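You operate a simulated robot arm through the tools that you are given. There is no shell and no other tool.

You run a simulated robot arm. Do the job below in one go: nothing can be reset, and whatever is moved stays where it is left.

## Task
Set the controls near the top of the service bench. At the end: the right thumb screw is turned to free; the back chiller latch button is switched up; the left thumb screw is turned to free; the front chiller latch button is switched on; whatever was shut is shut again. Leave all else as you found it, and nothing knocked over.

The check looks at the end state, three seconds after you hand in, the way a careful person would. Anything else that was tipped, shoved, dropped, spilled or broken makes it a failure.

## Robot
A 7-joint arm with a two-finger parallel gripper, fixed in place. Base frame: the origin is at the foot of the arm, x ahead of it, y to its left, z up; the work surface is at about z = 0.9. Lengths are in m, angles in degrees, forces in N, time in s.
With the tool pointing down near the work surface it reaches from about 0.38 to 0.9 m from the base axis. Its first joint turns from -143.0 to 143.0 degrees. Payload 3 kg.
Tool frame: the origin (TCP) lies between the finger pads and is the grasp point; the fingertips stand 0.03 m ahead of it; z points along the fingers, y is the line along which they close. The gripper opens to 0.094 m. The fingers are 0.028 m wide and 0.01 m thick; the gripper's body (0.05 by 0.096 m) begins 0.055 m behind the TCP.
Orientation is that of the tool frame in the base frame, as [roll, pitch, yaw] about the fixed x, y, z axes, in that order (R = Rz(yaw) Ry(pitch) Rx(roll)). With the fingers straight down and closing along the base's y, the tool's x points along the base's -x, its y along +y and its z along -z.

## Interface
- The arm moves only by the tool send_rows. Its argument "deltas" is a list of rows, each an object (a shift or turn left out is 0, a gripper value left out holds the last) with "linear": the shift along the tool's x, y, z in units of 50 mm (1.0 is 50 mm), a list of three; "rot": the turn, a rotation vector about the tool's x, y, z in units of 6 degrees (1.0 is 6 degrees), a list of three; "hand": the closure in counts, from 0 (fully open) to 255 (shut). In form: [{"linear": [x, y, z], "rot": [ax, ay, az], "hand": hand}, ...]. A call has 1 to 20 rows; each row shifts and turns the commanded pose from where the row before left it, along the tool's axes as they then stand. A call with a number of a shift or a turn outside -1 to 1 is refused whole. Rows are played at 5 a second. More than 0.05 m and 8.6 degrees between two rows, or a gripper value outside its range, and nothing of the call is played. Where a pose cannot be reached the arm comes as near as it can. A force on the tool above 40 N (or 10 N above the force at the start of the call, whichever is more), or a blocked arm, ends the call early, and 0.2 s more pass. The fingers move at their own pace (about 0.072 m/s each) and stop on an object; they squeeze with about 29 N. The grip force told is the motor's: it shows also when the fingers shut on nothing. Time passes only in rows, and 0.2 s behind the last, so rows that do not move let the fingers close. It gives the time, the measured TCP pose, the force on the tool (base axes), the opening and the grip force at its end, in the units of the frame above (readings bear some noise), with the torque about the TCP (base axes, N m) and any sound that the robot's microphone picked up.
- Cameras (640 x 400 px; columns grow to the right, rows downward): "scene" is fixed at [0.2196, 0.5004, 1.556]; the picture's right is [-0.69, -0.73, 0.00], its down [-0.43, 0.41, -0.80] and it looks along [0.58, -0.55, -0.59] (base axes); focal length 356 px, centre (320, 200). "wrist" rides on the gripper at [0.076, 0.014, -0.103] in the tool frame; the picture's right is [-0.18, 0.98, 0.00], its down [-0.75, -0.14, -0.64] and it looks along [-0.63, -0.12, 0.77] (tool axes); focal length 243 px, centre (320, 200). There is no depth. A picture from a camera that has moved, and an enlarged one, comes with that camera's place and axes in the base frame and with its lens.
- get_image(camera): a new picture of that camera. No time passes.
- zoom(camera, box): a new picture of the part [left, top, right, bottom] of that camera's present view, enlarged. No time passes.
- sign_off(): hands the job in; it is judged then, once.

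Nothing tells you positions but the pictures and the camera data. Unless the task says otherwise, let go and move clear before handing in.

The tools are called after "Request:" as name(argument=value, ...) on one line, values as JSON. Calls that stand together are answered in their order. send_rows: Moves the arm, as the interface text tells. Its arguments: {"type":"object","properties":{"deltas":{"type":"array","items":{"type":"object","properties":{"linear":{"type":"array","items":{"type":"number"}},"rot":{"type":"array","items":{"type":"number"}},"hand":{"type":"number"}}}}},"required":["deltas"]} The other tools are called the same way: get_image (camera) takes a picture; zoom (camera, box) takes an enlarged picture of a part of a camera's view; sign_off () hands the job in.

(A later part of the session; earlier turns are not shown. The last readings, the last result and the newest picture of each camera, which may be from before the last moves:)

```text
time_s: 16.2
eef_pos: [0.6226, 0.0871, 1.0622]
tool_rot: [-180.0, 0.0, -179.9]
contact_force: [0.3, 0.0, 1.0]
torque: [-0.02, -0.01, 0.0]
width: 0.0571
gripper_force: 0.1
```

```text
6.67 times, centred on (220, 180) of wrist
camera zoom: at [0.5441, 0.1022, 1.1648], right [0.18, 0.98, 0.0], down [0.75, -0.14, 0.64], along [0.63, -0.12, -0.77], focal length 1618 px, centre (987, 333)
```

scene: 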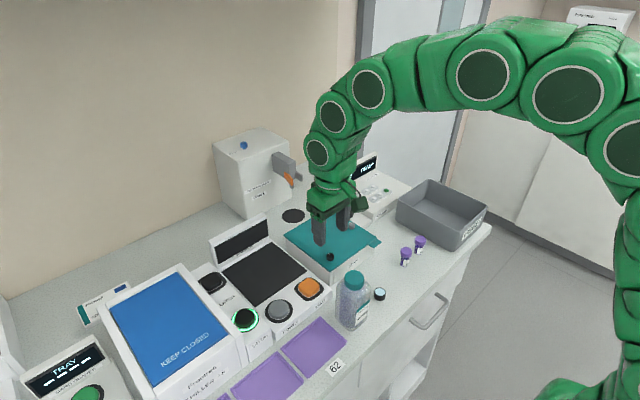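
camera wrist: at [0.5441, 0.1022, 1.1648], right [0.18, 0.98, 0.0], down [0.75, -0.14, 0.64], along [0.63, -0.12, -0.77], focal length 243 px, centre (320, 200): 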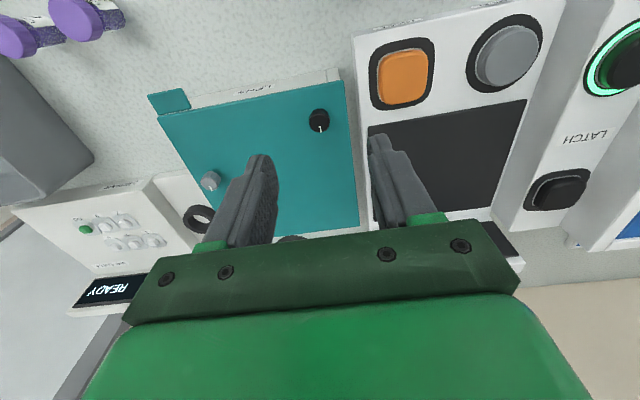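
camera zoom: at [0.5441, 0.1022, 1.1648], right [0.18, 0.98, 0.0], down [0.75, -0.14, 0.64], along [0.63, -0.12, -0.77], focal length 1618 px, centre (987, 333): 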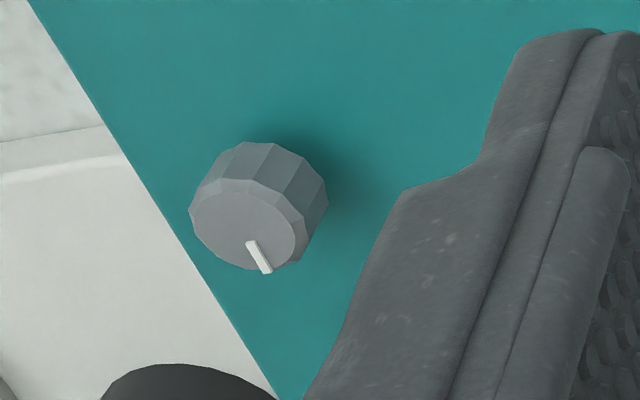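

The knob's top is at about (0.622, 0.087, 0.973), directly under the TCP, with the lid surface near z 0.962 and its pointer exactly to the back. I'll pre-rotate the gripper clockwise 60° at this height so I can then turn the screw counter-clockwise (loosening) with plenty of wrist range.

Request:
send_rows(deltas=[{"rot": [0, 0, 1], "hand": 140}, {"rot": [0, 0, 1]}, {"rot": [0, 0, 1]}, {"rot": [0, 0, 1]}, {"rot": [0, 0, 1]}, {"rot": [0, 0, 1]}, {"rot": [0, 0, 1]}, {"rot": [0, 0, 1]}, {"rot": [0, 0, 1]}, {"rot": [0, 0, 1]}, {"linear": [0, 0, 0.6]}, {"linear": [0, 0, 0.3]}, {"linear": [0, 0, 0]}])

Request:
get_image(camera="wrist")

Request:
zoom(camera="scene", box=[280, 180, 400, 280])

```text
time_s: 19.0
eef_pos: [0.6201, 0.0893, 1.0172]
tool_rot: [180.0, 0.0, 120.1]
contact_force: [0.3, 0.2, -0.6]
torque: [0.02, 0.01, 0.02]
width: 0.0425
gripper_force: 0.0
```

```text
taken
camera wrist: at [0.5945, 0.1613, 1.1201], right [0.94, 0.33, 0.0], down [0.25, -0.72, 0.64], along [0.21, -0.61, -0.77], focal length 243 px, centre (320, 200)
```

wrist: 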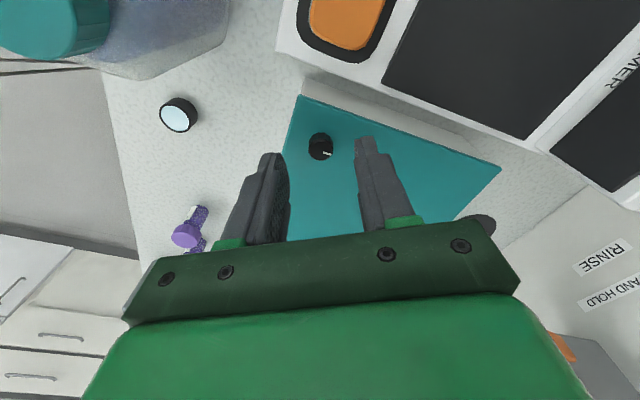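

```text
4.00 times, centred on (340, 230) of scene
camera zoom: at [0.2196, 0.5004, 1.556], right [-0.69, -0.73, 0.0], down [-0.43, 0.41, -0.8], along [0.58, -0.55, -0.59], focal length 1424 px, centre (240, 80)
```

zoom: 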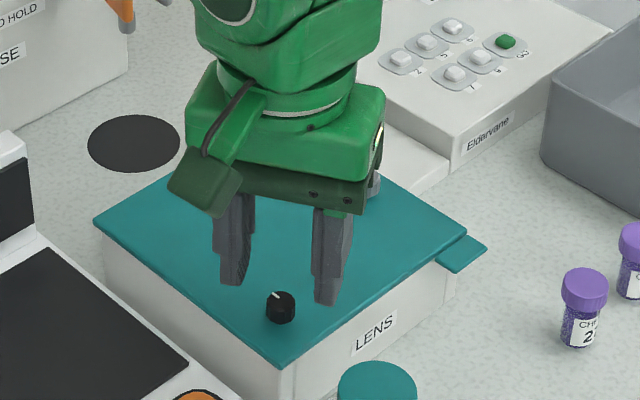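

The fingers straddle the knob well. I'll descend to about 3 mm above the lid, then check alignment before closing.

Request:
send_rows(deltas=[{"linear": [0, 0, 0.2]}, {"linear": [0, 0, 0.15]}, {"linear": [0, 0, 0.05]}, {"linear": [0, 0, 0]}])

Request:
get_image(camera="wrist")

Request:
zoom(camera="scene", box=[290, 210, 370, 270])

```text
time_s: 20.0
eef_pos: [0.622, 0.0888, 0.9987]
tool_rot: [180.0, -0.1, 120.0]
contact_force: [0.0, -0.4, 0.3]
torque: [0.01, 0.0, 0.0]
width: 0.0423
gripper_force: 0.1
```

```text
taken
camera wrist: at [0.5948, 0.1608, 1.0998], right [0.94, 0.33, 0.0], down [0.25, -0.72, 0.64], along [0.21, -0.61, -0.77], focal length 243 px, centre (320, 200)
```

wrist: 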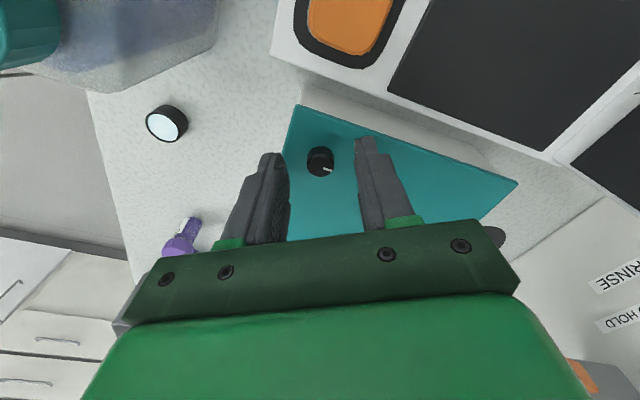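

```text
6.67 times, centred on (330, 240) of scene
camera zoom: at [0.2196, 0.5004, 1.556], right [-0.69, -0.73, 0.0], down [-0.43, 0.41, -0.8], along [0.58, -0.55, -0.59], focal length 2374 px, centre (253, -67)
```

zoom: 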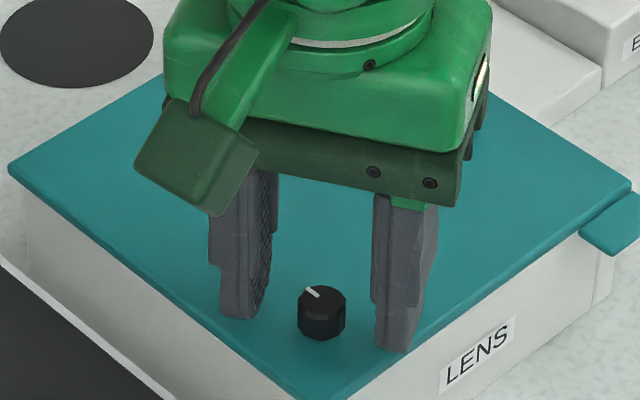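

The knob sits centred between the fingers with tips just above the lid. I'll lower 2 mm more, then close on the knob.

Request:
send_rows(deltas=[{"linear": [0, 0, 0.04]}, {"linear": [0, 0, 0]}, {"hand": 255}, {"linear": [0, 0, 0]}, {"linear": [0, 0, 0]}, {"linear": [0, 0, 0]}])

Request:
zoom(camera="scene", box=[290, 210, 370, 270])

Request:
get_image(camera="wrist")

```text
time_s: 21.4
eef_pos: [0.6222, 0.0893, 0.9958]
tool_rot: [-180.0, -0.1, 120.0]
contact_force: [11.4, 6.2, -1.3]
torque: [0.03, -0.37, 0.0]
width: 0.0161
gripper_force: 44.6
```

```text
6.67 times, centred on (330, 240) of scene
camera zoom: at [0.2196, 0.5004, 1.556], right [-0.69, -0.73, 0.0], down [-0.43, 0.41, -0.8], along [0.58, -0.55, -0.59], focal length 2374 px, centre (253, -67)
```

zoom: 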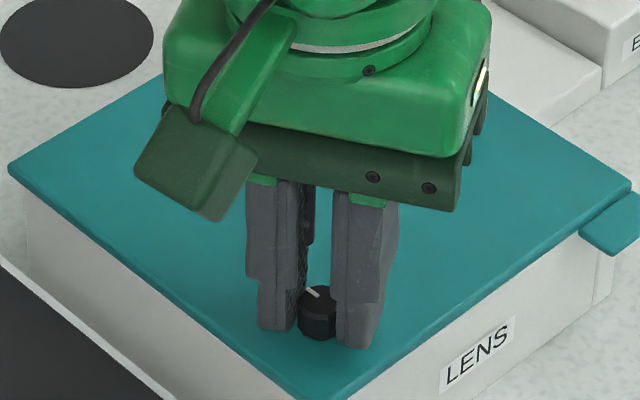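

```text
taken
camera wrist: at [0.5948, 0.1611, 1.0978], right [0.94, 0.33, 0.0], down [0.25, -0.72, 0.64], along [0.21, -0.61, -0.77], focal length 243 px, centre (320, 200)
```

wrist: 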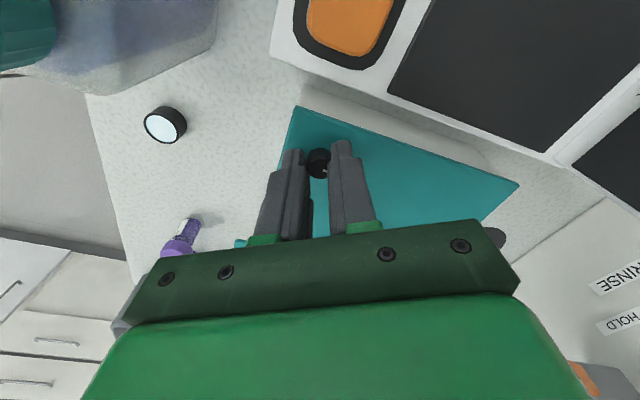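

The knob is gripped (16 mm wide), but the side force along the closing line shows I'm slightly off-centre. I'll nudge along the tool's y to relieve it.

Request:
send_rows(deltas=[{"linear": [0, 0.02, 0]}, {"linear": [0, 0, 0]}])

```text
time_s: 22.0
eef_pos: [0.6216, 0.0886, 0.9963]
tool_rot: [-179.9, 0.0, 120.0]
contact_force: [-2.5, -2.0, 5.6]
torque: [-0.28, -0.08, -0.02]
width: 0.0161
gripper_force: 44.6
```

The side force is now almost gone. I'll start turning counter-clockwise in small steps and watch the torque and pointer.

Request:
send_rows(deltas=[{"rot": [0, 0, -0.7]}, {"rot": [0, 0, -0.7]}, {"rot": [0, 0, -0.7]}, {"linear": [0, 0, 0]}])

Request:
zoom(camera="scene", box=[290, 210, 370, 270])

```text
time_s: 23.0
eef_pos: [0.6225, 0.0878, 0.9957]
tool_rot: [-180.0, 0.0, 132.6]
contact_force: [-9.9, -3.9, 7.1]
torque: [-0.05, 0.22, 0.01]
width: 0.0162
gripper_force: 44.5
```

```text
6.67 times, centred on (330, 240) of scene
camera zoom: at [0.2196, 0.5004, 1.556], right [-0.69, -0.73, 0.0], down [-0.43, 0.41, -0.8], along [0.58, -0.55, -0.59], focal length 2374 px, centre (253, -67)
```

zoom: 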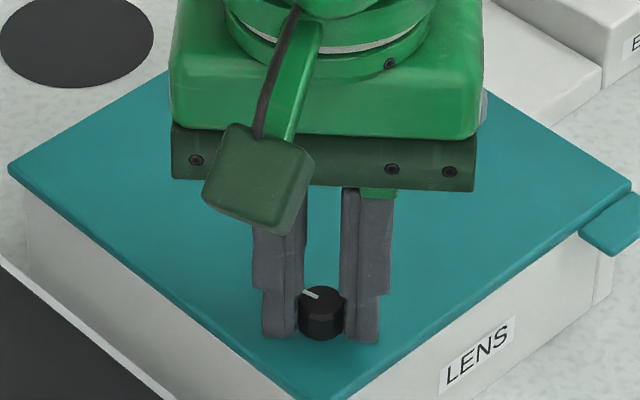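

The knob turns with the gripper and the pointer follows; torque is low. I'll relieve the small side force and keep turning.

Request:
send_rows(deltas=[{"linear": [0, -0.01, 0], "rot": [0, 0, -0.8]}, {"rot": [0, 0, -0.8]}, {"rot": [0, 0, -0.8]}, {"linear": [0, 0, 0]}])

```text
time_s: 24.0
eef_pos: [0.6215, 0.0883, 0.9946]
tool_rot: [180.0, -0.1, 146.9]
contact_force: [-7.1, 4.4, -1.0]
torque: [0.29, 0.45, 0.01]
width: 0.0159
gripper_force: 45.0
```

Request:
send_rows(deltas=[{"rot": [0, 0, -0.8]}, {"rot": [0, 0, -0.8]}, {"rot": [0, 0, -0.8]}, {"linear": [0, 0, 0]}])

Request:
zoom(camera="scene", box=[290, 210, 370, 270])

```text
time_s: 25.0
eef_pos: [0.6213, 0.0865, 0.9955]
tool_rot: [-180.0, 0.0, 161.4]
contact_force: [-11.0, 2.8, -3.7]
torque: [0.2, 0.62, 0.0]
width: 0.0161
gripper_force: 44.9
```

```text
6.67 times, centred on (330, 240) of scene
camera zoom: at [0.2196, 0.5004, 1.556], right [-0.69, -0.73, 0.0], down [-0.43, 0.41, -0.8], along [0.58, -0.55, -0.59], focal length 2374 px, centre (253, -67)
```

zoom: 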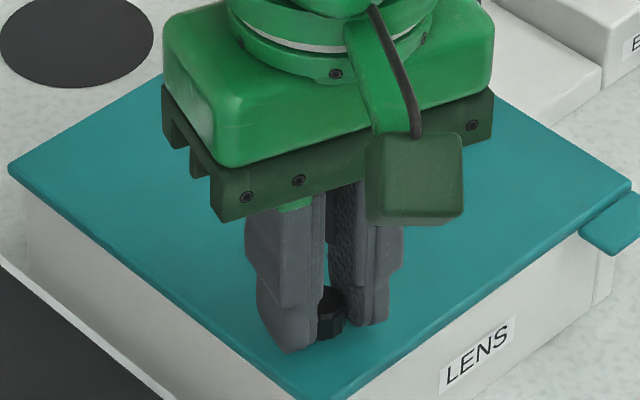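

About 41° turned so far, no click yet. I'll relieve the side force slightly and continue.

Request:
send_rows(deltas=[{"linear": [0.012, 0, 0], "rot": [0, 0, -0.8]}, {"rot": [0, 0, -0.8]}, {"rot": [0, 0, -0.8]}, {"rot": [0, 0, -0.8]}, {"linear": [0, 0, 0]}])

Request:
zoom(camera="wrist", box=[270, 110, 370, 200])

```text
time_s: 26.2
eef_pos: [0.6216, 0.0882, 0.9955]
tool_rot: [180.0, 0.2, -179.3]
contact_force: [-0.1, -4.9, -0.2]
torque: [-0.13, -0.02, -0.02]
width: 0.0163
gripper_force: 45.0
```

```text
4.44 times, centred on (320, 155) of wrist
camera zoom: at [0.5439, 0.1009, 1.0978], right [0.17, 0.98, 0.0], down [0.75, -0.13, 0.64], along [0.63, -0.11, -0.77], focal length 1078 px, centre (320, 400)
```

zoom: 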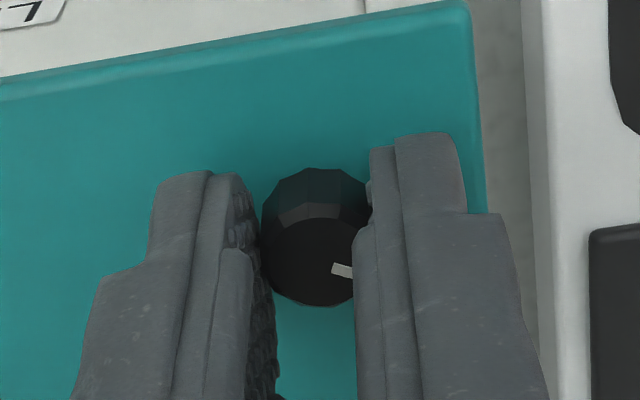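

The pointer has followed to about 60°, now nearly facing left. I'll continue to roughly 90° and check again.

Request:
send_rows(deltas=[{"rot": [0, 0, -0.8]}, {"rot": [0, 0, -0.8]}, {"rot": [0, 0, -0.8]}, {"rot": [0, 0, -0.8]}, {"rot": [0, 0, -0.8]}, {"linear": [0, 0, 0]}])

Request:
zoom(camera="wrist", box=[270, 110, 370, 200])

Request:
zoom(camera="scene", box=[260, 170, 400, 280])

```text
time_s: 27.6
eef_pos: [0.6208, 0.0893, 0.9954]
tool_rot: [180.0, -0.1, -155.5]
contact_force: [19.0, -16.5, -6.0]
torque: [-0.48, -0.09, 0.01]
width: 0.0161
gripper_force: 44.8
```

```text
4.44 times, centred on (320, 155) of wrist
camera zoom: at [0.5451, 0.0686, 1.0979], right [-0.24, 0.97, 0.0], down [0.74, 0.19, 0.64], along [0.62, 0.16, -0.77], focal length 1078 px, centre (320, 400)
```

zoom: 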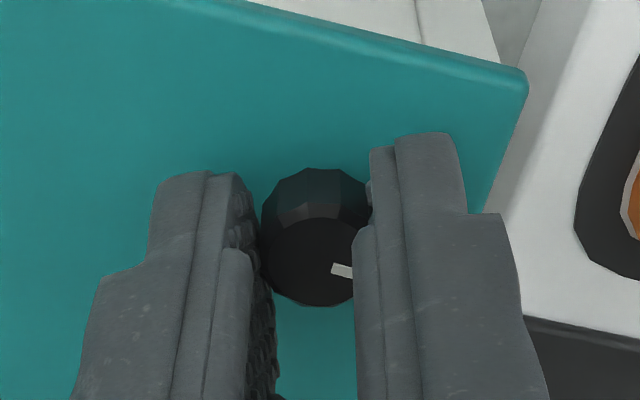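

```text
3.64 times, centred on (330, 225) of scene
camera zoom: at [0.2196, 0.5004, 1.556], right [-0.69, -0.73, 0.0], down [-0.43, 0.41, -0.8], along [0.58, -0.55, -0.59], focal length 1295 px, centre (284, 109)
```

zoom: 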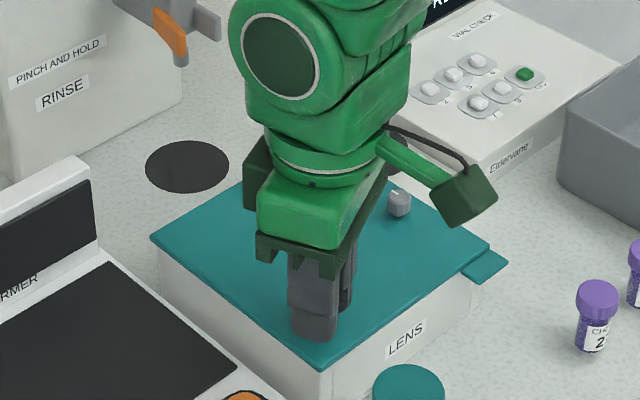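

There's about 25 N side force from a small axis offset, so I'll relieve it before turning more. Turn so far is about 84°.

Request:
send_rows(deltas=[{"linear": [-0.01, -0.025, 0]}, {"linear": [0, 0, 0]}])

```text
time_s: 28.2
eef_pos: [0.6212, 0.0872, 0.9961]
tool_rot: [179.9, -0.2, -155.5]
contact_force: [-1.7, -4.5, 4.0]
torque: [0.16, -0.67, 0.01]
width: 0.0161
gripper_force: 45.2
```

Request:
send_rows(deltas=[{"rot": [0, 0, -0.6]}, {"rot": [0, 0, -0.6]}, {"rot": [0, 0, -0.6]}, {"linear": [0, 0, 0]}])

Request:
zoom(camera="wrist", box=[270, 110, 370, 200])

```text
time_s: 29.2
eef_pos: [0.6219, 0.088, 0.9962]
tool_rot: [179.8, -0.1, -144.6]
contact_force: [-12.9, 0.2, 3.7]
torque: [0.35, -0.16, -0.02]
width: 0.0162
gripper_force: 45.2
```

```text
4.44 times, centred on (320, 155) of wrist
camera zoom: at [0.5503, 0.0546, 1.098], right [-0.42, 0.91, 0.0], down [0.7, 0.32, 0.64], along [0.58, 0.27, -0.77], focal length 1078 px, centre (320, 400)
```

zoom: 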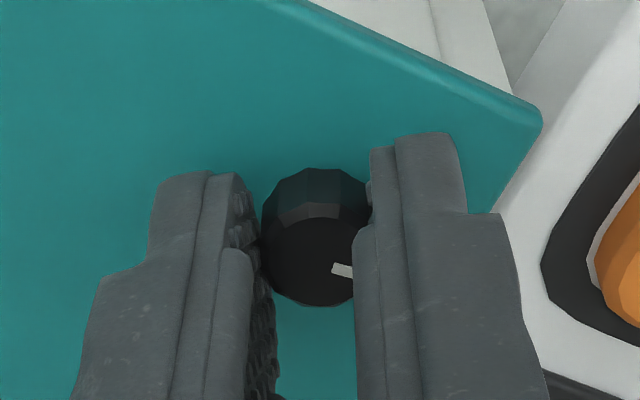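

It's at about 95° with no stop or click yet, and the pointer keeps following. I'll keep turning counter-clockwise in small steps, looking for an end stop.

Request:
send_rows(deltas=[{"linear": [0.01, 0.008, 0], "rot": [0, 0, -0.7]}, {"rot": [0, 0, -0.7]}, {"rot": [0, 0, -0.7]}, {"linear": [0, 0, 0]}])

```text
time_s: 30.2
eef_pos: [0.6218, 0.0869, 0.9959]
tool_rot: [-180.0, 0.0, -132.0]
contact_force: [12.6, 10.1, -7.2]
torque: [-0.36, 0.41, 0.03]
width: 0.0161
gripper_force: 45.1
```

Request:
send_rows(deltas=[{"linear": [-0.007, 0, 0], "rot": [0, 0, -0.6]}, {"rot": [0, 0, -0.6]}, {"rot": [0, 0, -0.6]}, {"linear": [0, 0, 0]}])

Request:
zoom(camera="wrist", box=[270, 110, 370, 200])

Request:
zoom(camera="scene", box=[260, 170, 400, 280])

```text
time_s: 31.2
eef_pos: [0.6213, 0.0882, 0.9953]
tool_rot: [180.0, -0.1, -121.1]
contact_force: [8.3, -0.1, 3.2]
torque: [0.92, -0.87, -0.01]
width: 0.0157
gripper_force: 44.5
```

```text
4.44 times, centred on (320, 155) of wrist
camera zoom: at [0.5689, 0.0292, 1.0982], right [-0.75, 0.67, 0.0], down [0.51, 0.57, 0.64], along [0.43, 0.48, -0.77], focal length 1078 px, centre (320, 400)
```

zoom: 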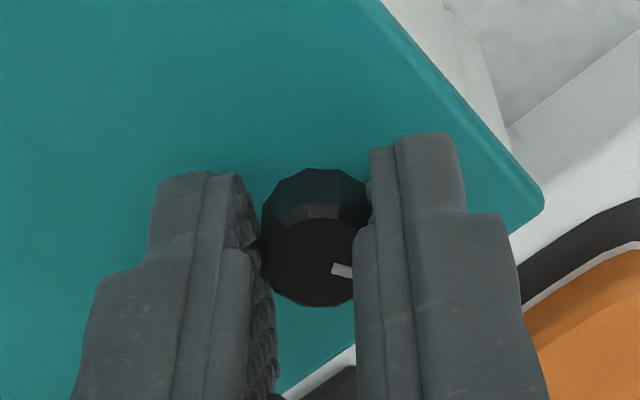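

```text
3.64 times, centred on (330, 225) of scene
camera zoom: at [0.2196, 0.5004, 1.556], right [-0.69, -0.73, 0.0], down [-0.43, 0.41, -0.8], along [0.58, -0.55, -0.59], focal length 1295 px, centre (284, 109)
```

zoom: 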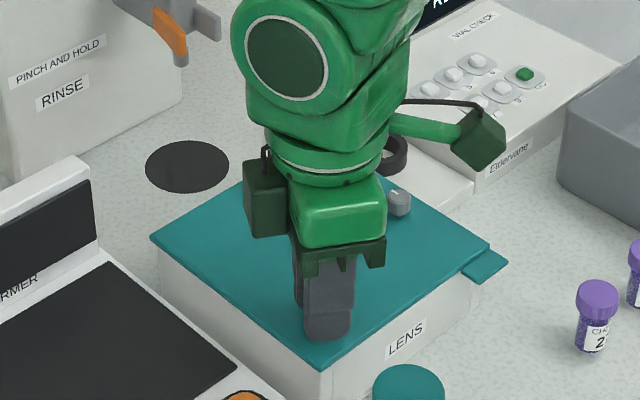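

About 119° turned, still no stop. I'll continue carefully.

Request:
send_rows(deltas=[{"rot": [0, 0, -0.6]}, {"rot": [0, 0, -0.6]}, {"rot": [0, 0, -0.6]}, {"linear": [0, 0, 0]}])

```text
time_s: 32.2
eef_pos: [0.6215, 0.0882, 0.9956]
tool_rot: [180.0, 0.0, -110.3]
contact_force: [9.6, -7.0, 0.2]
torque: [-0.09, -0.34, 0.0]
width: 0.0161
gripper_force: 45.1
```

Request:
send_rows(deltas=[{"rot": [0, 0, -0.6]}, {"rot": [0, 0, -0.6]}, {"rot": [0, 0, -0.6]}, {"rot": [0, 0, -0.6]}, {"linear": [0, 0, 0]}])

Request:
zoom(camera="wrist", box=[270, 110, 370, 200])

```text
time_s: 33.4
eef_pos: [0.6213, 0.0869, 0.9949]
tool_rot: [180.0, 0.0, -96.0]
contact_force: [6.0, -8.1, -1.5]
torque: [-0.46, -0.08, -0.06]
width: 0.0161
gripper_force: 44.7
```

```text
4.44 times, centred on (320, 155) of wrist
camera zoom: at [0.5988, 0.0127, 1.098], right [-0.96, 0.29, 0.0], down [0.22, 0.73, 0.64], along [0.18, 0.62, -0.77], focal length 1078 px, centre (320, 400)
```

zoom: 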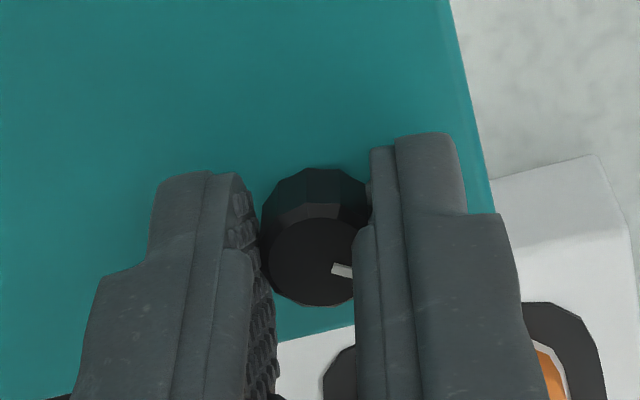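

Request:
send_rows(deltas=[{"rot": [0, 0, -0.5]}, {"rot": [0, 0, -0.5]}, {"rot": [0, 0, -0.5]}, {"linear": [0, 0, 0]}])

Request:
zoom(camera="wrist", box=[270, 110, 370, 200])

```text
time_s: 34.4
eef_pos: [0.6227, 0.0883, 0.9961]
tool_rot: [179.9, 0.0, -87.0]
contact_force: [14.8, -15.1, -3.2]
torque: [-0.3, -0.33, 0.0]
width: 0.016
gripper_force: 45.0
```

```text
4.44 times, centred on (320, 155) of wrist
camera zoom: at [0.6106, 0.0101, 1.0983], right [-0.99, 0.13, 0.0], down [0.1, 0.76, 0.64], along [0.09, 0.64, -0.77], focal length 1078 px, centre (320, 400)
```

zoom: 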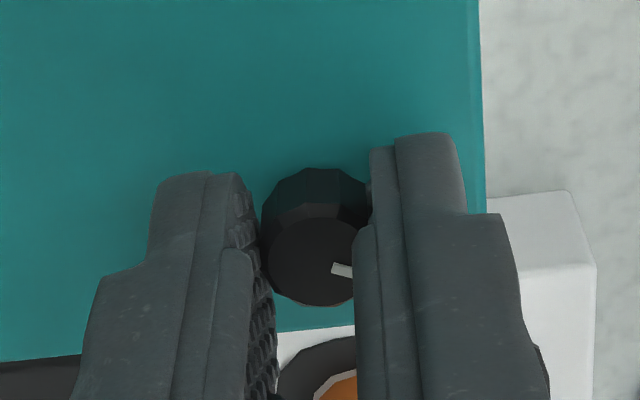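

Turned about 153°, still rotating freely. I'll relieve the side force and continue toward 180°.

Request:
send_rows(deltas=[{"linear": [0.012, -0.014, 0], "rot": [0, 0, -0.5]}, {"rot": [0, 0, -0.5]}, {"rot": [0, 0, -0.5]}, {"linear": [0, 0, 0]}])

Request:
zoom(camera="wrist", box=[270, 110, 370, 200])

```text
time_s: 35.4
eef_pos: [0.623, 0.0873, 0.994]
tool_rot: [179.9, 0.1, -78.0]
contact_force: [-2.7, -6.2, -0.8]
torque: [0.1, 0.13, -0.02]
width: 0.016
gripper_force: 45.0
```

```text
4.44 times, centred on (320, 155) of wrist
camera zoom: at [0.6231, 0.0094, 1.0977], right [-1.0, -0.02, 0.0], down [-0.02, 0.77, 0.64], along [-0.02, 0.64, -0.77], focal length 1078 px, centre (320, 400)
```

zoom: 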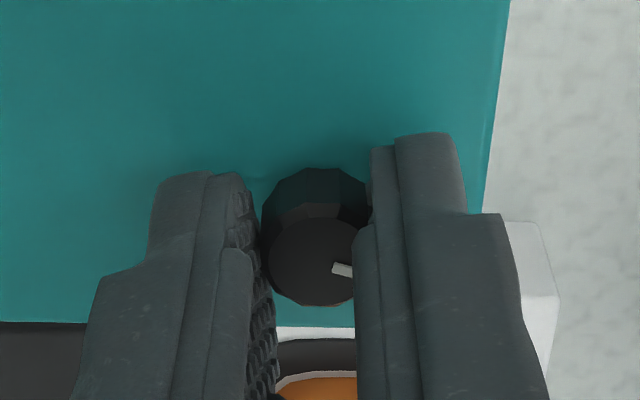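

Request:
send_rows(deltas=[{"rot": [0, 0, -0.5]}, {"rot": [0, 0, -0.5]}, {"rot": [0, 0, -0.5]}, {"rot": [0, 0, -0.5]}, {"linear": [0, 0, 0]}])

Request:
zoom(camera="wrist", box=[270, 110, 370, 200])

```text
time_s: 36.6
eef_pos: [0.6219, 0.0873, 0.9957]
tool_rot: [180.0, 0.0, -66.0]
contact_force: [-7.0, 3.0, 1.0]
torque: [0.0, 0.14, 0.03]
width: 0.0161
gripper_force: 44.9
```

```text
4.44 times, centred on (320, 155) of wrist
camera zoom: at [0.6391, 0.0116, 1.0978], right [-0.97, -0.23, 0.0], down [-0.18, 0.75, 0.64], along [-0.15, 0.62, -0.77], focal length 1078 px, centre (320, 400)
```

zoom: 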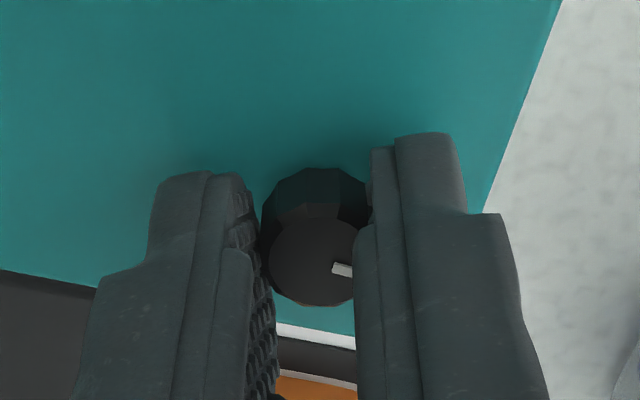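

About 174° turned. I'll keep going to find a stop.

Request:
send_rows(deltas=[{"rot": [0, 0, -0.5]}, {"rot": [0, 0, -0.5]}, {"rot": [0, 0, -0.5]}, {"rot": [0, 0, -0.5]}, {"linear": [0, 0, 0]}])

Request:
zoom(camera="wrist", box=[270, 110, 370, 200])

Request:
get_image(camera="scene")

```text
time_s: 37.8
eef_pos: [0.6221, 0.086, 0.994]
tool_rot: [-180.0, 0.0, -54.0]
contact_force: [6.1, 1.9, 0.3]
torque: [-0.18, -0.29, -0.12]
width: 0.016
gripper_force: 44.9
```

```text
4.44 times, centred on (320, 155) of wrist
camera zoom: at [0.6549, 0.0164, 1.0981], right [-0.9, -0.43, 0.0], down [-0.33, 0.69, 0.64], along [-0.27, 0.58, -0.77], focal length 1078 px, centre (320, 400)
```

zoom: 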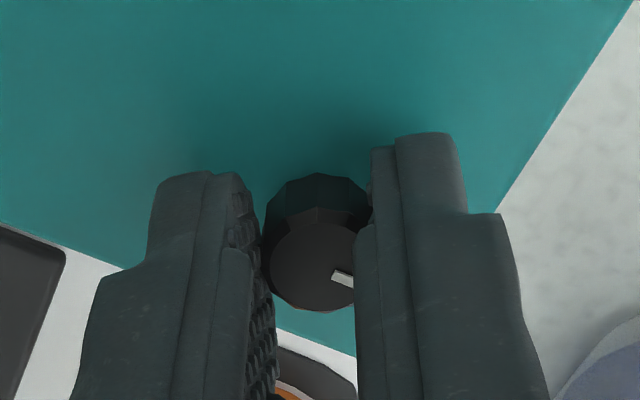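

```text
taken
```

scene: 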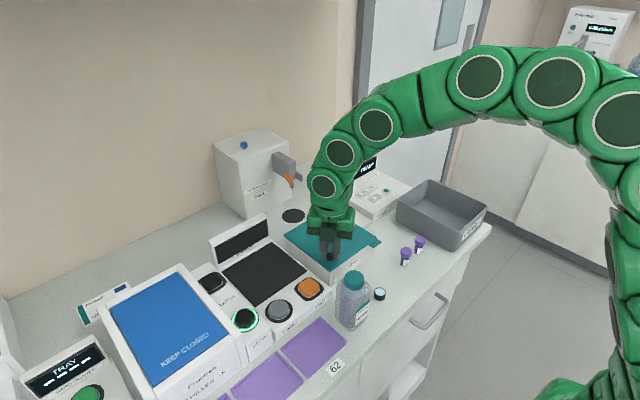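

A torque (-0.12 N m) now shows and the knob has started to lag the fingers: the end stop is at about 180°. I'll open the fingers here and rise to look at the pointer.

Request:
send_rows(deltas=[{"hand": 140}, {"linear": [0, 0, 0]}, {"linear": [0, 0, -0.3]}, {"linear": [0, 0, -0.6]}, {"linear": [0, 0, -0.6]}, {"linear": [0, 0, 0]}])

Request:
get_image(camera="wrist")

Request:
zoom(camera="scene", box=[290, 200, 390, 275])

```text
time_s: 39.2
eef_pos: [0.623, 0.0884, 1.0697]
tool_rot: [180.0, 0.0, -53.9]
contact_force: [0.2, -0.1, 0.0]
torque: [-0.02, -0.04, 0.03]
width: 0.0422
gripper_force: 0.1
```

```text
taken
camera wrist: at [0.6547, 0.0169, 1.1727], right [-0.9, -0.43, 0.0], down [-0.33, 0.69, 0.64], along [-0.28, 0.58, -0.77], focal length 243 px, centre (320, 200)
```

wrist: 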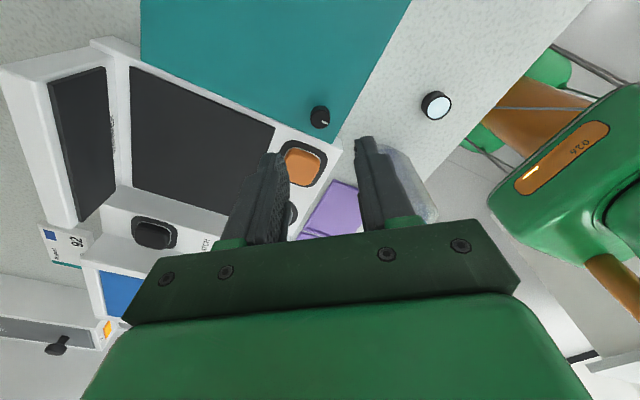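

```text
5.33 times, centred on (340, 238) of scene
camera zoom: at [0.2196, 0.5004, 1.556], right [-0.69, -0.73, 0.0], down [-0.43, 0.41, -0.8], along [0.58, -0.55, -0.59], focal length 1899 px, centre (213, 0)
```

zoom: 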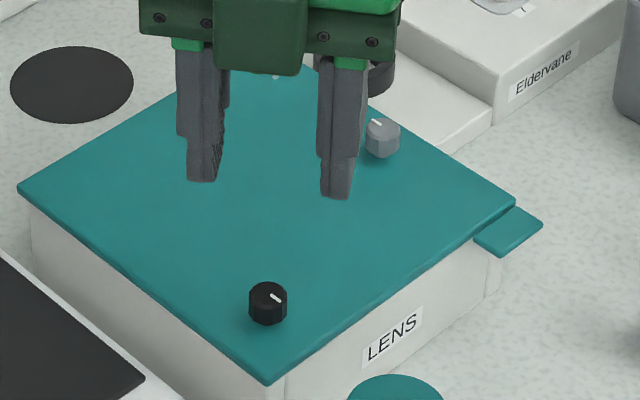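

The black screw's pointer now faces the front, a half turn from the start. I'll check its angle closely and the box position before going to the grey one.

Request:
zoom(camera="wrist", box=[280, 85, 360, 145])

Request:
zoom(camera="scene", box=[310, 200, 390, 270])

```text
6.67 times, centred on (320, 115) of wrist
camera zoom: at [0.6547, 0.0169, 1.1727], right [-0.9, -0.43, 0.0], down [-0.33, 0.69, 0.64], along [-0.28, 0.58, -0.77], focal length 1618 px, centre (320, 767)
```

zoom: 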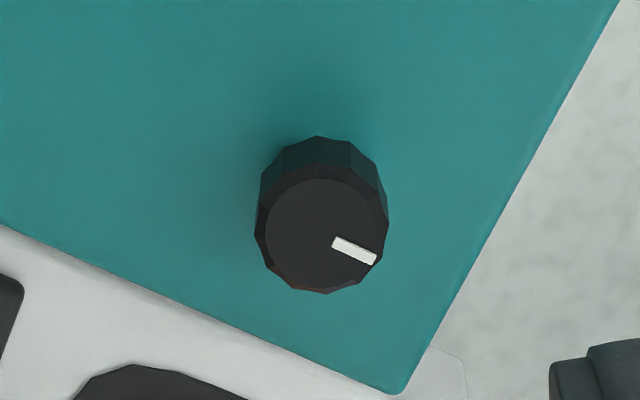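

```text
5.71 times, centred on (350, 235) of scene
camera zoom: at [0.2196, 0.5004, 1.556], right [-0.69, -0.73, 0.0], down [-0.43, 0.41, -0.8], along [0.58, -0.55, -0.59], focal length 2035 px, centre (149, 0)
```

zoom: 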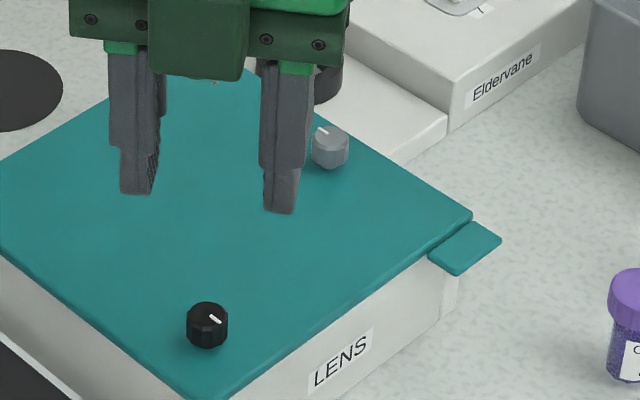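

The black screw is at the half-turn stop and the box hasn't shifted. Now I'll unwind the wrist back 186° at this height so the grey screw can be turned the same way.

Request:
send_rows(deltas=[{"linear": [0, 0, -0.4], "rot": [0, 0, 1]}, {"rot": [0, 0, 1]}, {"rot": [0, 0, 1]}, {"rot": [0, 0, 1]}, {"rot": [0, 0, 1]}, {"rot": [0, 0, 1]}, {"rot": [0, 0, 1]}, {"rot": [0, 0, 1]}, {"rot": [0, 0, 1]}, {"rot": [0, 0, 1]}, {"rot": [0, 0, 1]}, {"rot": [0, 0, 1]}, {"rot": [0, 0, 1]}, {"rot": [0, 0, 1]}, {"rot": [0, 0, 1]}, {"rot": [0, 0, 1]}, {"rot": [0, 0, 1]}, {"rot": [0, 0, 1]}, {"rot": [0, 0, 1]}, {"rot": [0, 0, 1]}])

Request:
send_rows(deltas=[{"rot": [0, 0, 1]}, {"rot": [0, 0, 1]}, {"rot": [0, 0, 1]}, {"rot": [0, 0, 1]}, {"rot": [0, 0, 1]}, {"rot": [0, 0, 1]}, {"rot": [0, 0, 1]}, {"rot": [0, 0, 1]}, {"rot": [0, 0, 1]}, {"rot": [0, 0, 1]}, {"rot": [0, 0, 1]}, {"linear": [0, 0, 0]}])

```text
time_s: 43.4
eef_pos: [0.6229, 0.0867, 1.0901]
tool_rot: [179.9, 0.0, -174.1]
contact_force: [-1.0, 0.4, 0.5]
torque: [0.02, -0.02, 0.01]
width: 0.0423
gripper_force: 0.0
```

```text
time_s: 46.0
eef_pos: [0.623, 0.0874, 1.0906]
tool_rot: [-180.0, 0.0, 119.8]
contact_force: [-0.1, -0.6, 0.7]
torque: [0.01, 0.0, 0.02]
width: 0.0423
gripper_force: 0.1
```

Wrist is back at yaw 120. Now I'll translate to above the grey screw at about (0.662, -0.030).

Request:
send_rows(deltas=[{"linear": [-0.81, -0.164, 0]}, {"linear": [-0.81, -0.164, 0]}, {"linear": [-0.81, -0.164, 0]}, {"linear": [0, 0, 0.6]}, {"linear": [0, 0, 0]}])

Request:
get_image(camera="wrist")

Request:
get_image(camera="scene")

```text
time_s: 47.2
eef_pos: [0.6617, -0.0303, 1.06]
tool_rot: [-180.0, 0.1, 120.1]
contact_force: [-0.1, -0.2, 0.1]
torque: [-0.01, 0.01, 0.03]
width: 0.0426
gripper_force: 0.1
```

```text
taken
camera wrist: at [0.6352, 0.0417, 1.1631], right [0.94, 0.33, 0.0], down [0.25, -0.72, 0.64], along [0.21, -0.61, -0.77], focal length 243 px, centre (320, 200)
```

wrist: 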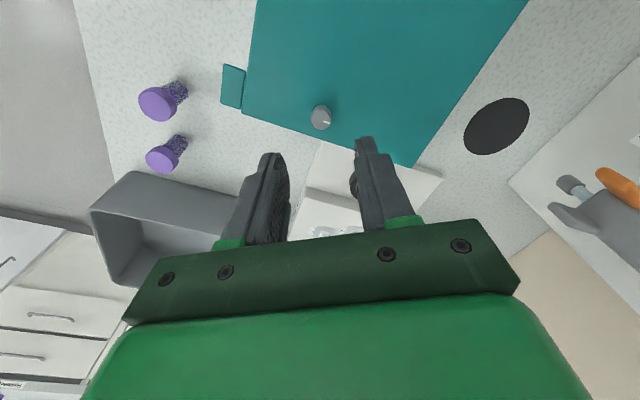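

```text
taken
```

scene: 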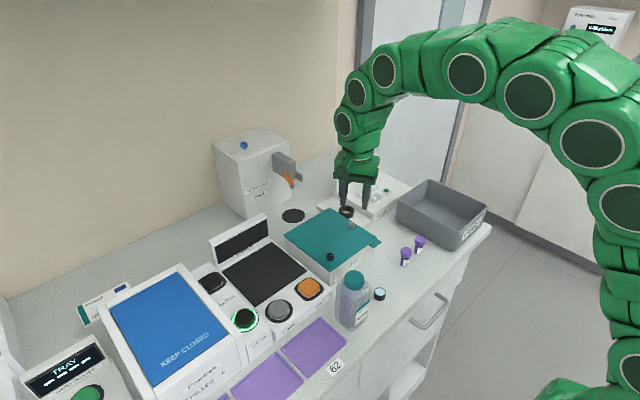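

Request:
zoom(camera="wrist", box=[280, 85, 360, 145])

Request:
zoom(camera="scene", box=[310, 170, 400, 250])

```text
6.67 times, centred on (320, 115) of wrist
camera zoom: at [0.6352, 0.0417, 1.1631], right [0.94, 0.33, 0.0], down [0.25, -0.72, 0.64], along [0.21, -0.61, -0.77], focal length 1618 px, centre (320, 767)
```

zoom: 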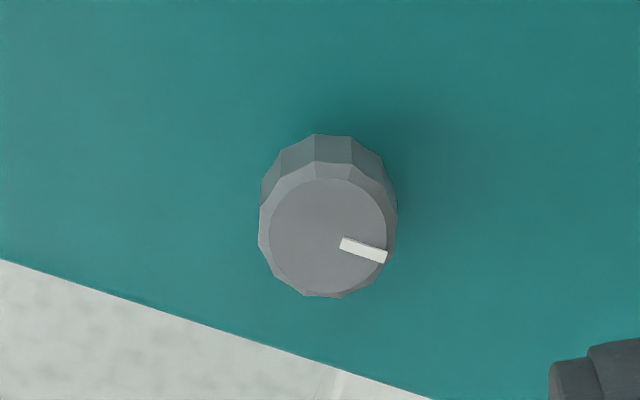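

```text
5.00 times, centred on (355, 210) of scene
camera zoom: at [0.2196, 0.5004, 1.556], right [-0.69, -0.73, 0.0], down [-0.43, 0.41, -0.8], along [0.58, -0.55, -0.59], focal length 1781 px, centre (145, 150)
```

zoom: 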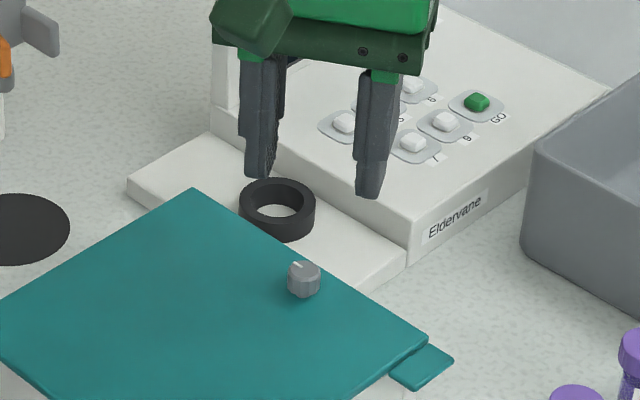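

The grey knob is at (0.661, -0.030), directly under the TCP and facing the back like the other one did. I'll descend around it with the fingers open.

Request:
send_rows(deltas=[{"linear": [0, 0, 0.6]}, {"linear": [0, 0, 0.4]}, {"linear": [0, 0, 0.2]}, {"linear": [0, 0, 0.05]}, {"linear": [0, 0, 0]}])

Request:
get_image(camera="wrist")

Request:
zoom(camera="scene", box=[310, 180, 390, 240])

```text
time_s: 48.4
eef_pos: [0.6621, -0.0305, 0.9982]
tool_rot: [180.0, 0.0, 120.0]
contact_force: [-0.3, -0.4, -0.5]
torque: [-0.02, 0.0, -0.01]
width: 0.0425
gripper_force: 0.0
```

```text
taken
camera wrist: at [0.635, 0.0418, 1.1002], right [0.94, 0.33, 0.0], down [0.25, -0.72, 0.64], along [0.21, -0.61, -0.77], focal length 243 px, centre (320, 200)
```

wrist: 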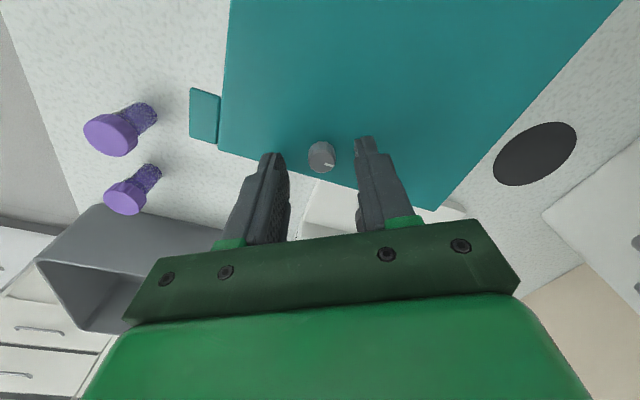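

```text
6.67 times, centred on (350, 210) of scene
camera zoom: at [0.2196, 0.5004, 1.556], right [-0.69, -0.73, 0.0], down [-0.43, 0.41, -0.8], along [0.58, -0.55, -0.59], focal length 2374 px, centre (120, 133)
```

zoom: 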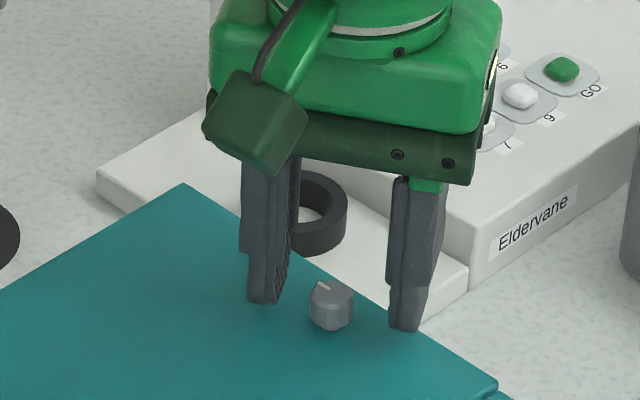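

Request:
zoom(camera="wrist", box=[270, 110, 370, 200])

```text
4.44 times, centred on (320, 155) of wrist
camera zoom: at [0.635, 0.0418, 1.1002], right [0.94, 0.33, 0.0], down [0.25, -0.72, 0.64], along [0.21, -0.61, -0.77], focal length 1078 px, centre (320, 400)
```

zoom: 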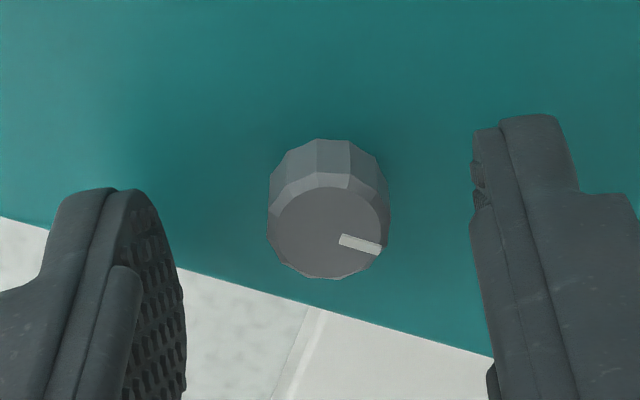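

The grey knob is within about a millimetre of the tool axis. I'll lower the last 2 mm and close on it.

Request:
send_rows(deltas=[{"linear": [0.012, 0, 0.04]}, {"linear": [0, 0, 0]}, {"hand": 255}, {"linear": [0, 0, 0]}, {"linear": [0, 0, 0]}, {"linear": [0, 0, 0]}])

Request:
zoom(camera="wrist", box=[270, 110, 370, 200])

Request:
zoom(camera="scene", box=[310, 180, 390, 240])

```text
time_s: 49.8
eef_pos: [0.6633, -0.0291, 0.9955]
tool_rot: [179.9, 0.1, 119.9]
contact_force: [26.6, 19.3, -4.4]
torque: [0.54, -0.65, -0.02]
width: 0.0163
gripper_force: 45.1
```

```text
4.44 times, centred on (320, 155) of wrist
camera zoom: at [0.6355, 0.0435, 1.0984], right [0.94, 0.33, 0.0], down [0.25, -0.72, 0.64], along [0.21, -0.61, -0.77], focal length 1078 px, centre (320, 400)
```

zoom: 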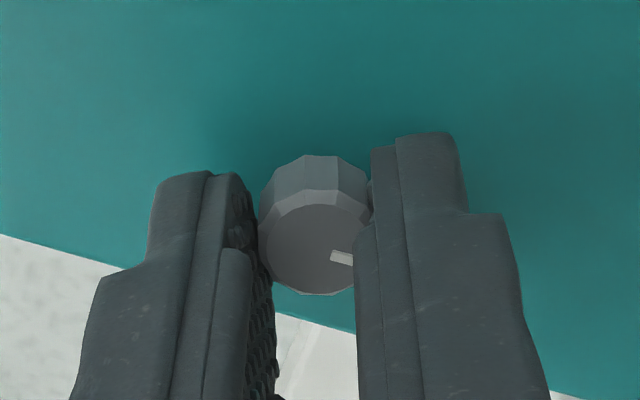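

```text
6.67 times, centred on (350, 210) of scene
camera zoom: at [0.2196, 0.5004, 1.556], right [-0.69, -0.73, 0.0], down [-0.43, 0.41, -0.8], along [0.58, -0.55, -0.59], focal length 2374 px, centre (120, 133)
```

zoom: 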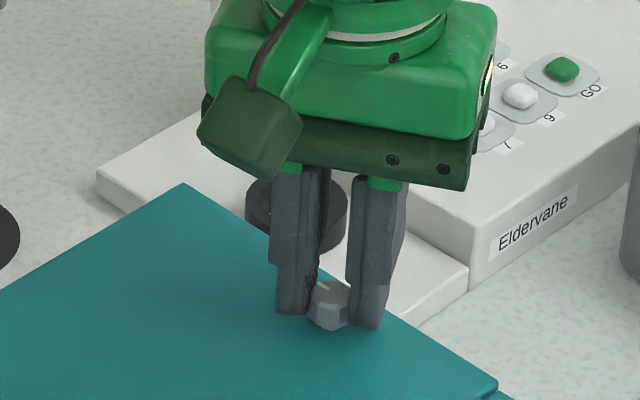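

It's gripped, but with about 33 N sideways along the closing line, so I'll shift along tool y to centre it.

Request:
send_rows(deltas=[{"linear": [0, 0.02, 0]}, {"linear": [0, 0.015, 0]}, {"linear": [0, 0, 0]}])

```text
time_s: 50.6
eef_pos: [0.6625, -0.0274, 0.9946]
tool_rot: [-180.0, 0.0, 120.0]
contact_force: [3.1, 12.0, 6.4]
torque: [-0.58, -0.6, -0.02]
width: 0.0164
gripper_force: 44.8
```

Request:
send_rows(deltas=[{"linear": [0.01, 0.01, 0]}, {"rot": [0, 0, -0.6]}, {"rot": [0, 0, -0.6]}, {"rot": [0, 0, -0.6]}, {"linear": [0, 0, 0]}])

Request:
zoom(camera="wrist", box=[270, 110, 370, 200])

```text
time_s: 51.8
eef_pos: [0.6631, -0.0289, 0.9956]
tool_rot: [-179.9, 0.0, 130.8]
contact_force: [-19.0, -6.2, 4.9]
torque: [-0.2, 0.46, 0.01]
width: 0.0162
gripper_force: 45.2
```

```text
4.44 times, centred on (320, 155) of wrist
camera zoom: at [0.6229, 0.0377, 1.0983], right [0.86, 0.5, 0.0], down [0.39, -0.66, 0.64], along [0.32, -0.56, -0.77], focal length 1078 px, centre (320, 400)
```

zoom: 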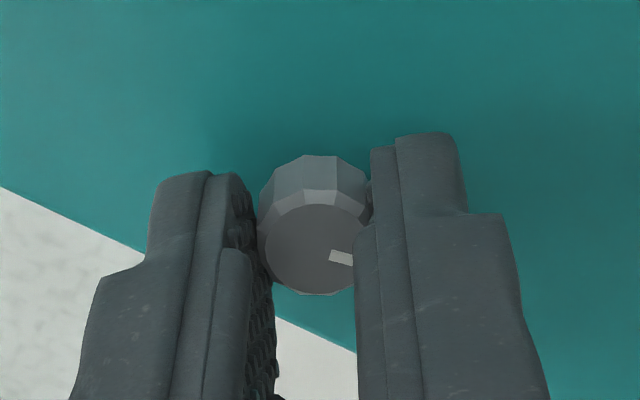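

The grey knob turns with the gripper. I'll relieve the side force and continue counter-clockwise.

Request:
send_rows(deltas=[{"linear": [0.005, -0.018, 0]}, {"rot": [0, 0, -0.7]}, {"rot": [0, 0, -0.7]}, {"rot": [0, 0, -0.7]}, {"linear": [0, 0, 0]}])

```text
time_s: 53.0
eef_pos: [0.6633, -0.0287, 0.9955]
tool_rot: [179.9, -0.1, 143.4]
contact_force: [4.7, -4.7, -6.0]
torque: [0.26, 0.45, -0.05]
width: 0.0158
gripper_force: 45.6
```

Request:
send_rows(deltas=[{"rot": [0, 0, -0.7]}, {"rot": [0, 0, -0.7]}, {"rot": [0, 0, -0.7]}, {"rot": [0, 0, -0.7]}, {"linear": [0, 0, 0]}])

```text
time_s: 54.2
eef_pos: [0.6628, -0.0283, 0.9953]
tool_rot: [179.9, 0.1, 160.3]
contact_force: [10.9, 6.0, -3.8]
torque: [0.18, -0.21, -0.05]
width: 0.016
gripper_force: 44.9
```

Request:
send_rows(deltas=[{"linear": [-0.008, 0.006, 0]}, {"rot": [0, 0, -0.7]}, {"rot": [0, 0, -0.7]}, {"rot": [0, 0, -0.7]}, {"rot": [0, 0, -0.7]}, {"linear": [0, 0, 0]}])

Request:
zoom(camera="wrist", box=[270, 110, 370, 200])

Request:
zoom(camera="scene", box=[290, 180, 400, 270])

```text
time_s: 55.6
eef_pos: [0.662, -0.0284, 0.997]
tool_rot: [180.0, 0.0, 177.0]
contact_force: [6.3, 14.3, -2.0]
torque: [0.35, -0.2, 0.02]
width: 0.0157
gripper_force: 44.7
```

```text
4.44 times, centred on (320, 155) of wrist
camera zoom: at [0.5868, -0.0104, 1.0985], right [0.23, 0.97, 0.0], down [0.75, -0.18, 0.64], along [0.62, -0.15, -0.77], focal length 1078 px, centre (320, 400)
```

zoom: 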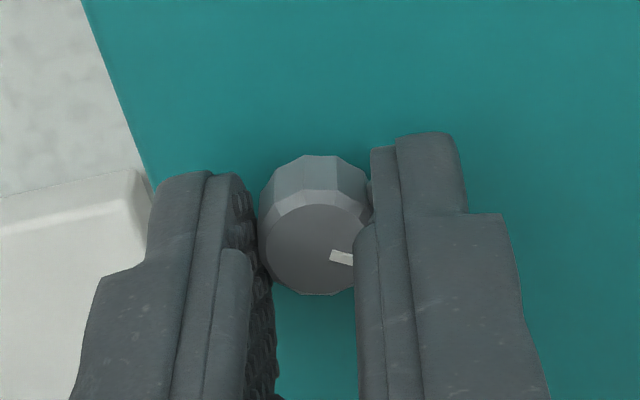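

```text
4.44 times, centred on (345, 225) of scene
camera zoom: at [0.2196, 0.5004, 1.556], right [-0.69, -0.73, 0.0], down [-0.43, 0.41, -0.8], along [0.58, -0.55, -0.59], focal length 1583 px, centre (209, 89)
```

zoom: 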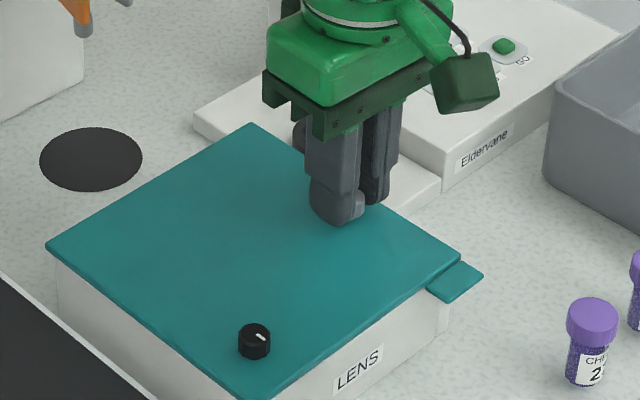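

About 57° turned; the box remains still and the black pointer unchanged. I'll continue.

Request:
send_rows(deltas=[{"linear": [-0.004, 0.01, 0]}, {"rot": [0, 0, -0.7]}, {"rot": [0, 0, -0.7]}, {"rot": [0, 0, -0.7]}, {"rot": [0, 0, -0.7]}, {"linear": [0, 0, 0]}])

```text
time_s: 57.0
eef_pos: [0.663, -0.0279, 0.9964]
tool_rot: [-180.0, 0.0, -166.2]
contact_force: [-12.1, 8.5, 9.6]
torque: [0.45, -0.6, 0.0]
width: 0.0162
gripper_force: 44.8
```

Request:
send_rows(deltas=[{"linear": [0.008, 0.008, 0]}, {"rot": [0, 0, -0.7]}, {"rot": [0, 0, -0.7]}, {"rot": [0, 0, -0.7]}, {"rot": [0, 0, -0.7]}, {"linear": [0, 0, 0]}])

```text
time_s: 58.4
eef_pos: [0.6641, -0.027, 0.9962]
tool_rot: [180.0, 0.0, -149.3]
contact_force: [4.6, 2.0, -6.1]
torque: [-0.15, 0.31, -0.01]
width: 0.016
gripper_force: 45.1
```

Request:
send_rows(deltas=[{"rot": [0, 0, -0.7]}, {"rot": [0, 0, -0.7]}, {"rot": [0, 0, -0.7]}, {"rot": [0, 0, -0.7]}, {"linear": [0, 0, 0]}])

Request:
zoom(camera="wrist", box=[270, 110, 370, 200])

```text
time_s: 59.6
eef_pos: [0.663, -0.0268, 0.996]
tool_rot: [179.9, 0.0, -132.5]
contact_force: [-1.7, 6.5, -1.4]
torque: [0.24, 0.05, -0.04]
width: 0.0159
gripper_force: 45.1
```

```text
4.44 times, centred on (320, 155) of wrist
camera zoom: at [0.5998, -0.0742, 1.0984], right [-0.6, 0.8, 0.0], down [0.61, 0.46, 0.64], along [0.51, 0.39, -0.77], focal length 1078 px, centre (320, 400)
```

zoom: 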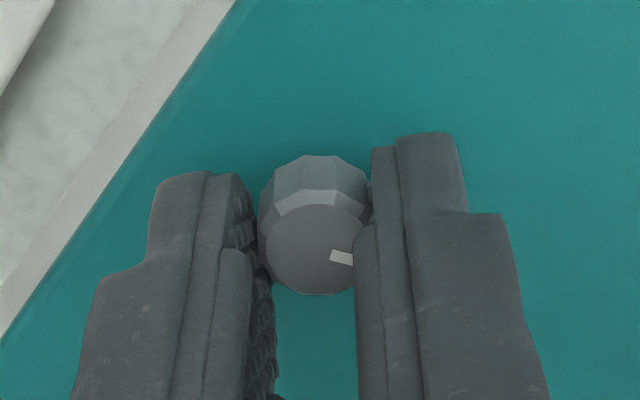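

About 107° turned, forces low. I'll continue to the stop.

Request:
send_rows(deltas=[{"rot": [0, 0, -0.7]}, {"rot": [0, 0, -0.7]}, {"rot": [0, 0, -0.7]}, {"rot": [0, 0, -0.7]}, {"linear": [0, 0, 0]}])

```text
time_s: 60.8
eef_pos: [0.6627, -0.0275, 0.9964]
tool_rot: [179.9, -0.1, -115.7]
contact_force: [-8.7, 16.3, -1.3]
torque: [0.54, 0.3, -0.01]
width: 0.0161
gripper_force: 45.4
```

Request:
send_rows(deltas=[{"linear": [-0.008, 0.01, 0]}, {"rot": [0, 0, -0.7]}, {"rot": [0, 0, -0.7]}, {"rot": [0, 0, -0.7]}, {"rot": [0, 0, -0.7]}, {"linear": [0, 0, 0]}])

```text
time_s: 62.2
eef_pos: [0.6629, -0.0273, 0.9946]
tool_rot: [179.9, 0.0, -99.0]
contact_force: [-10.1, 6.9, -0.3]
torque: [0.24, 0.29, -0.03]
width: 0.0162
gripper_force: 45.0
```

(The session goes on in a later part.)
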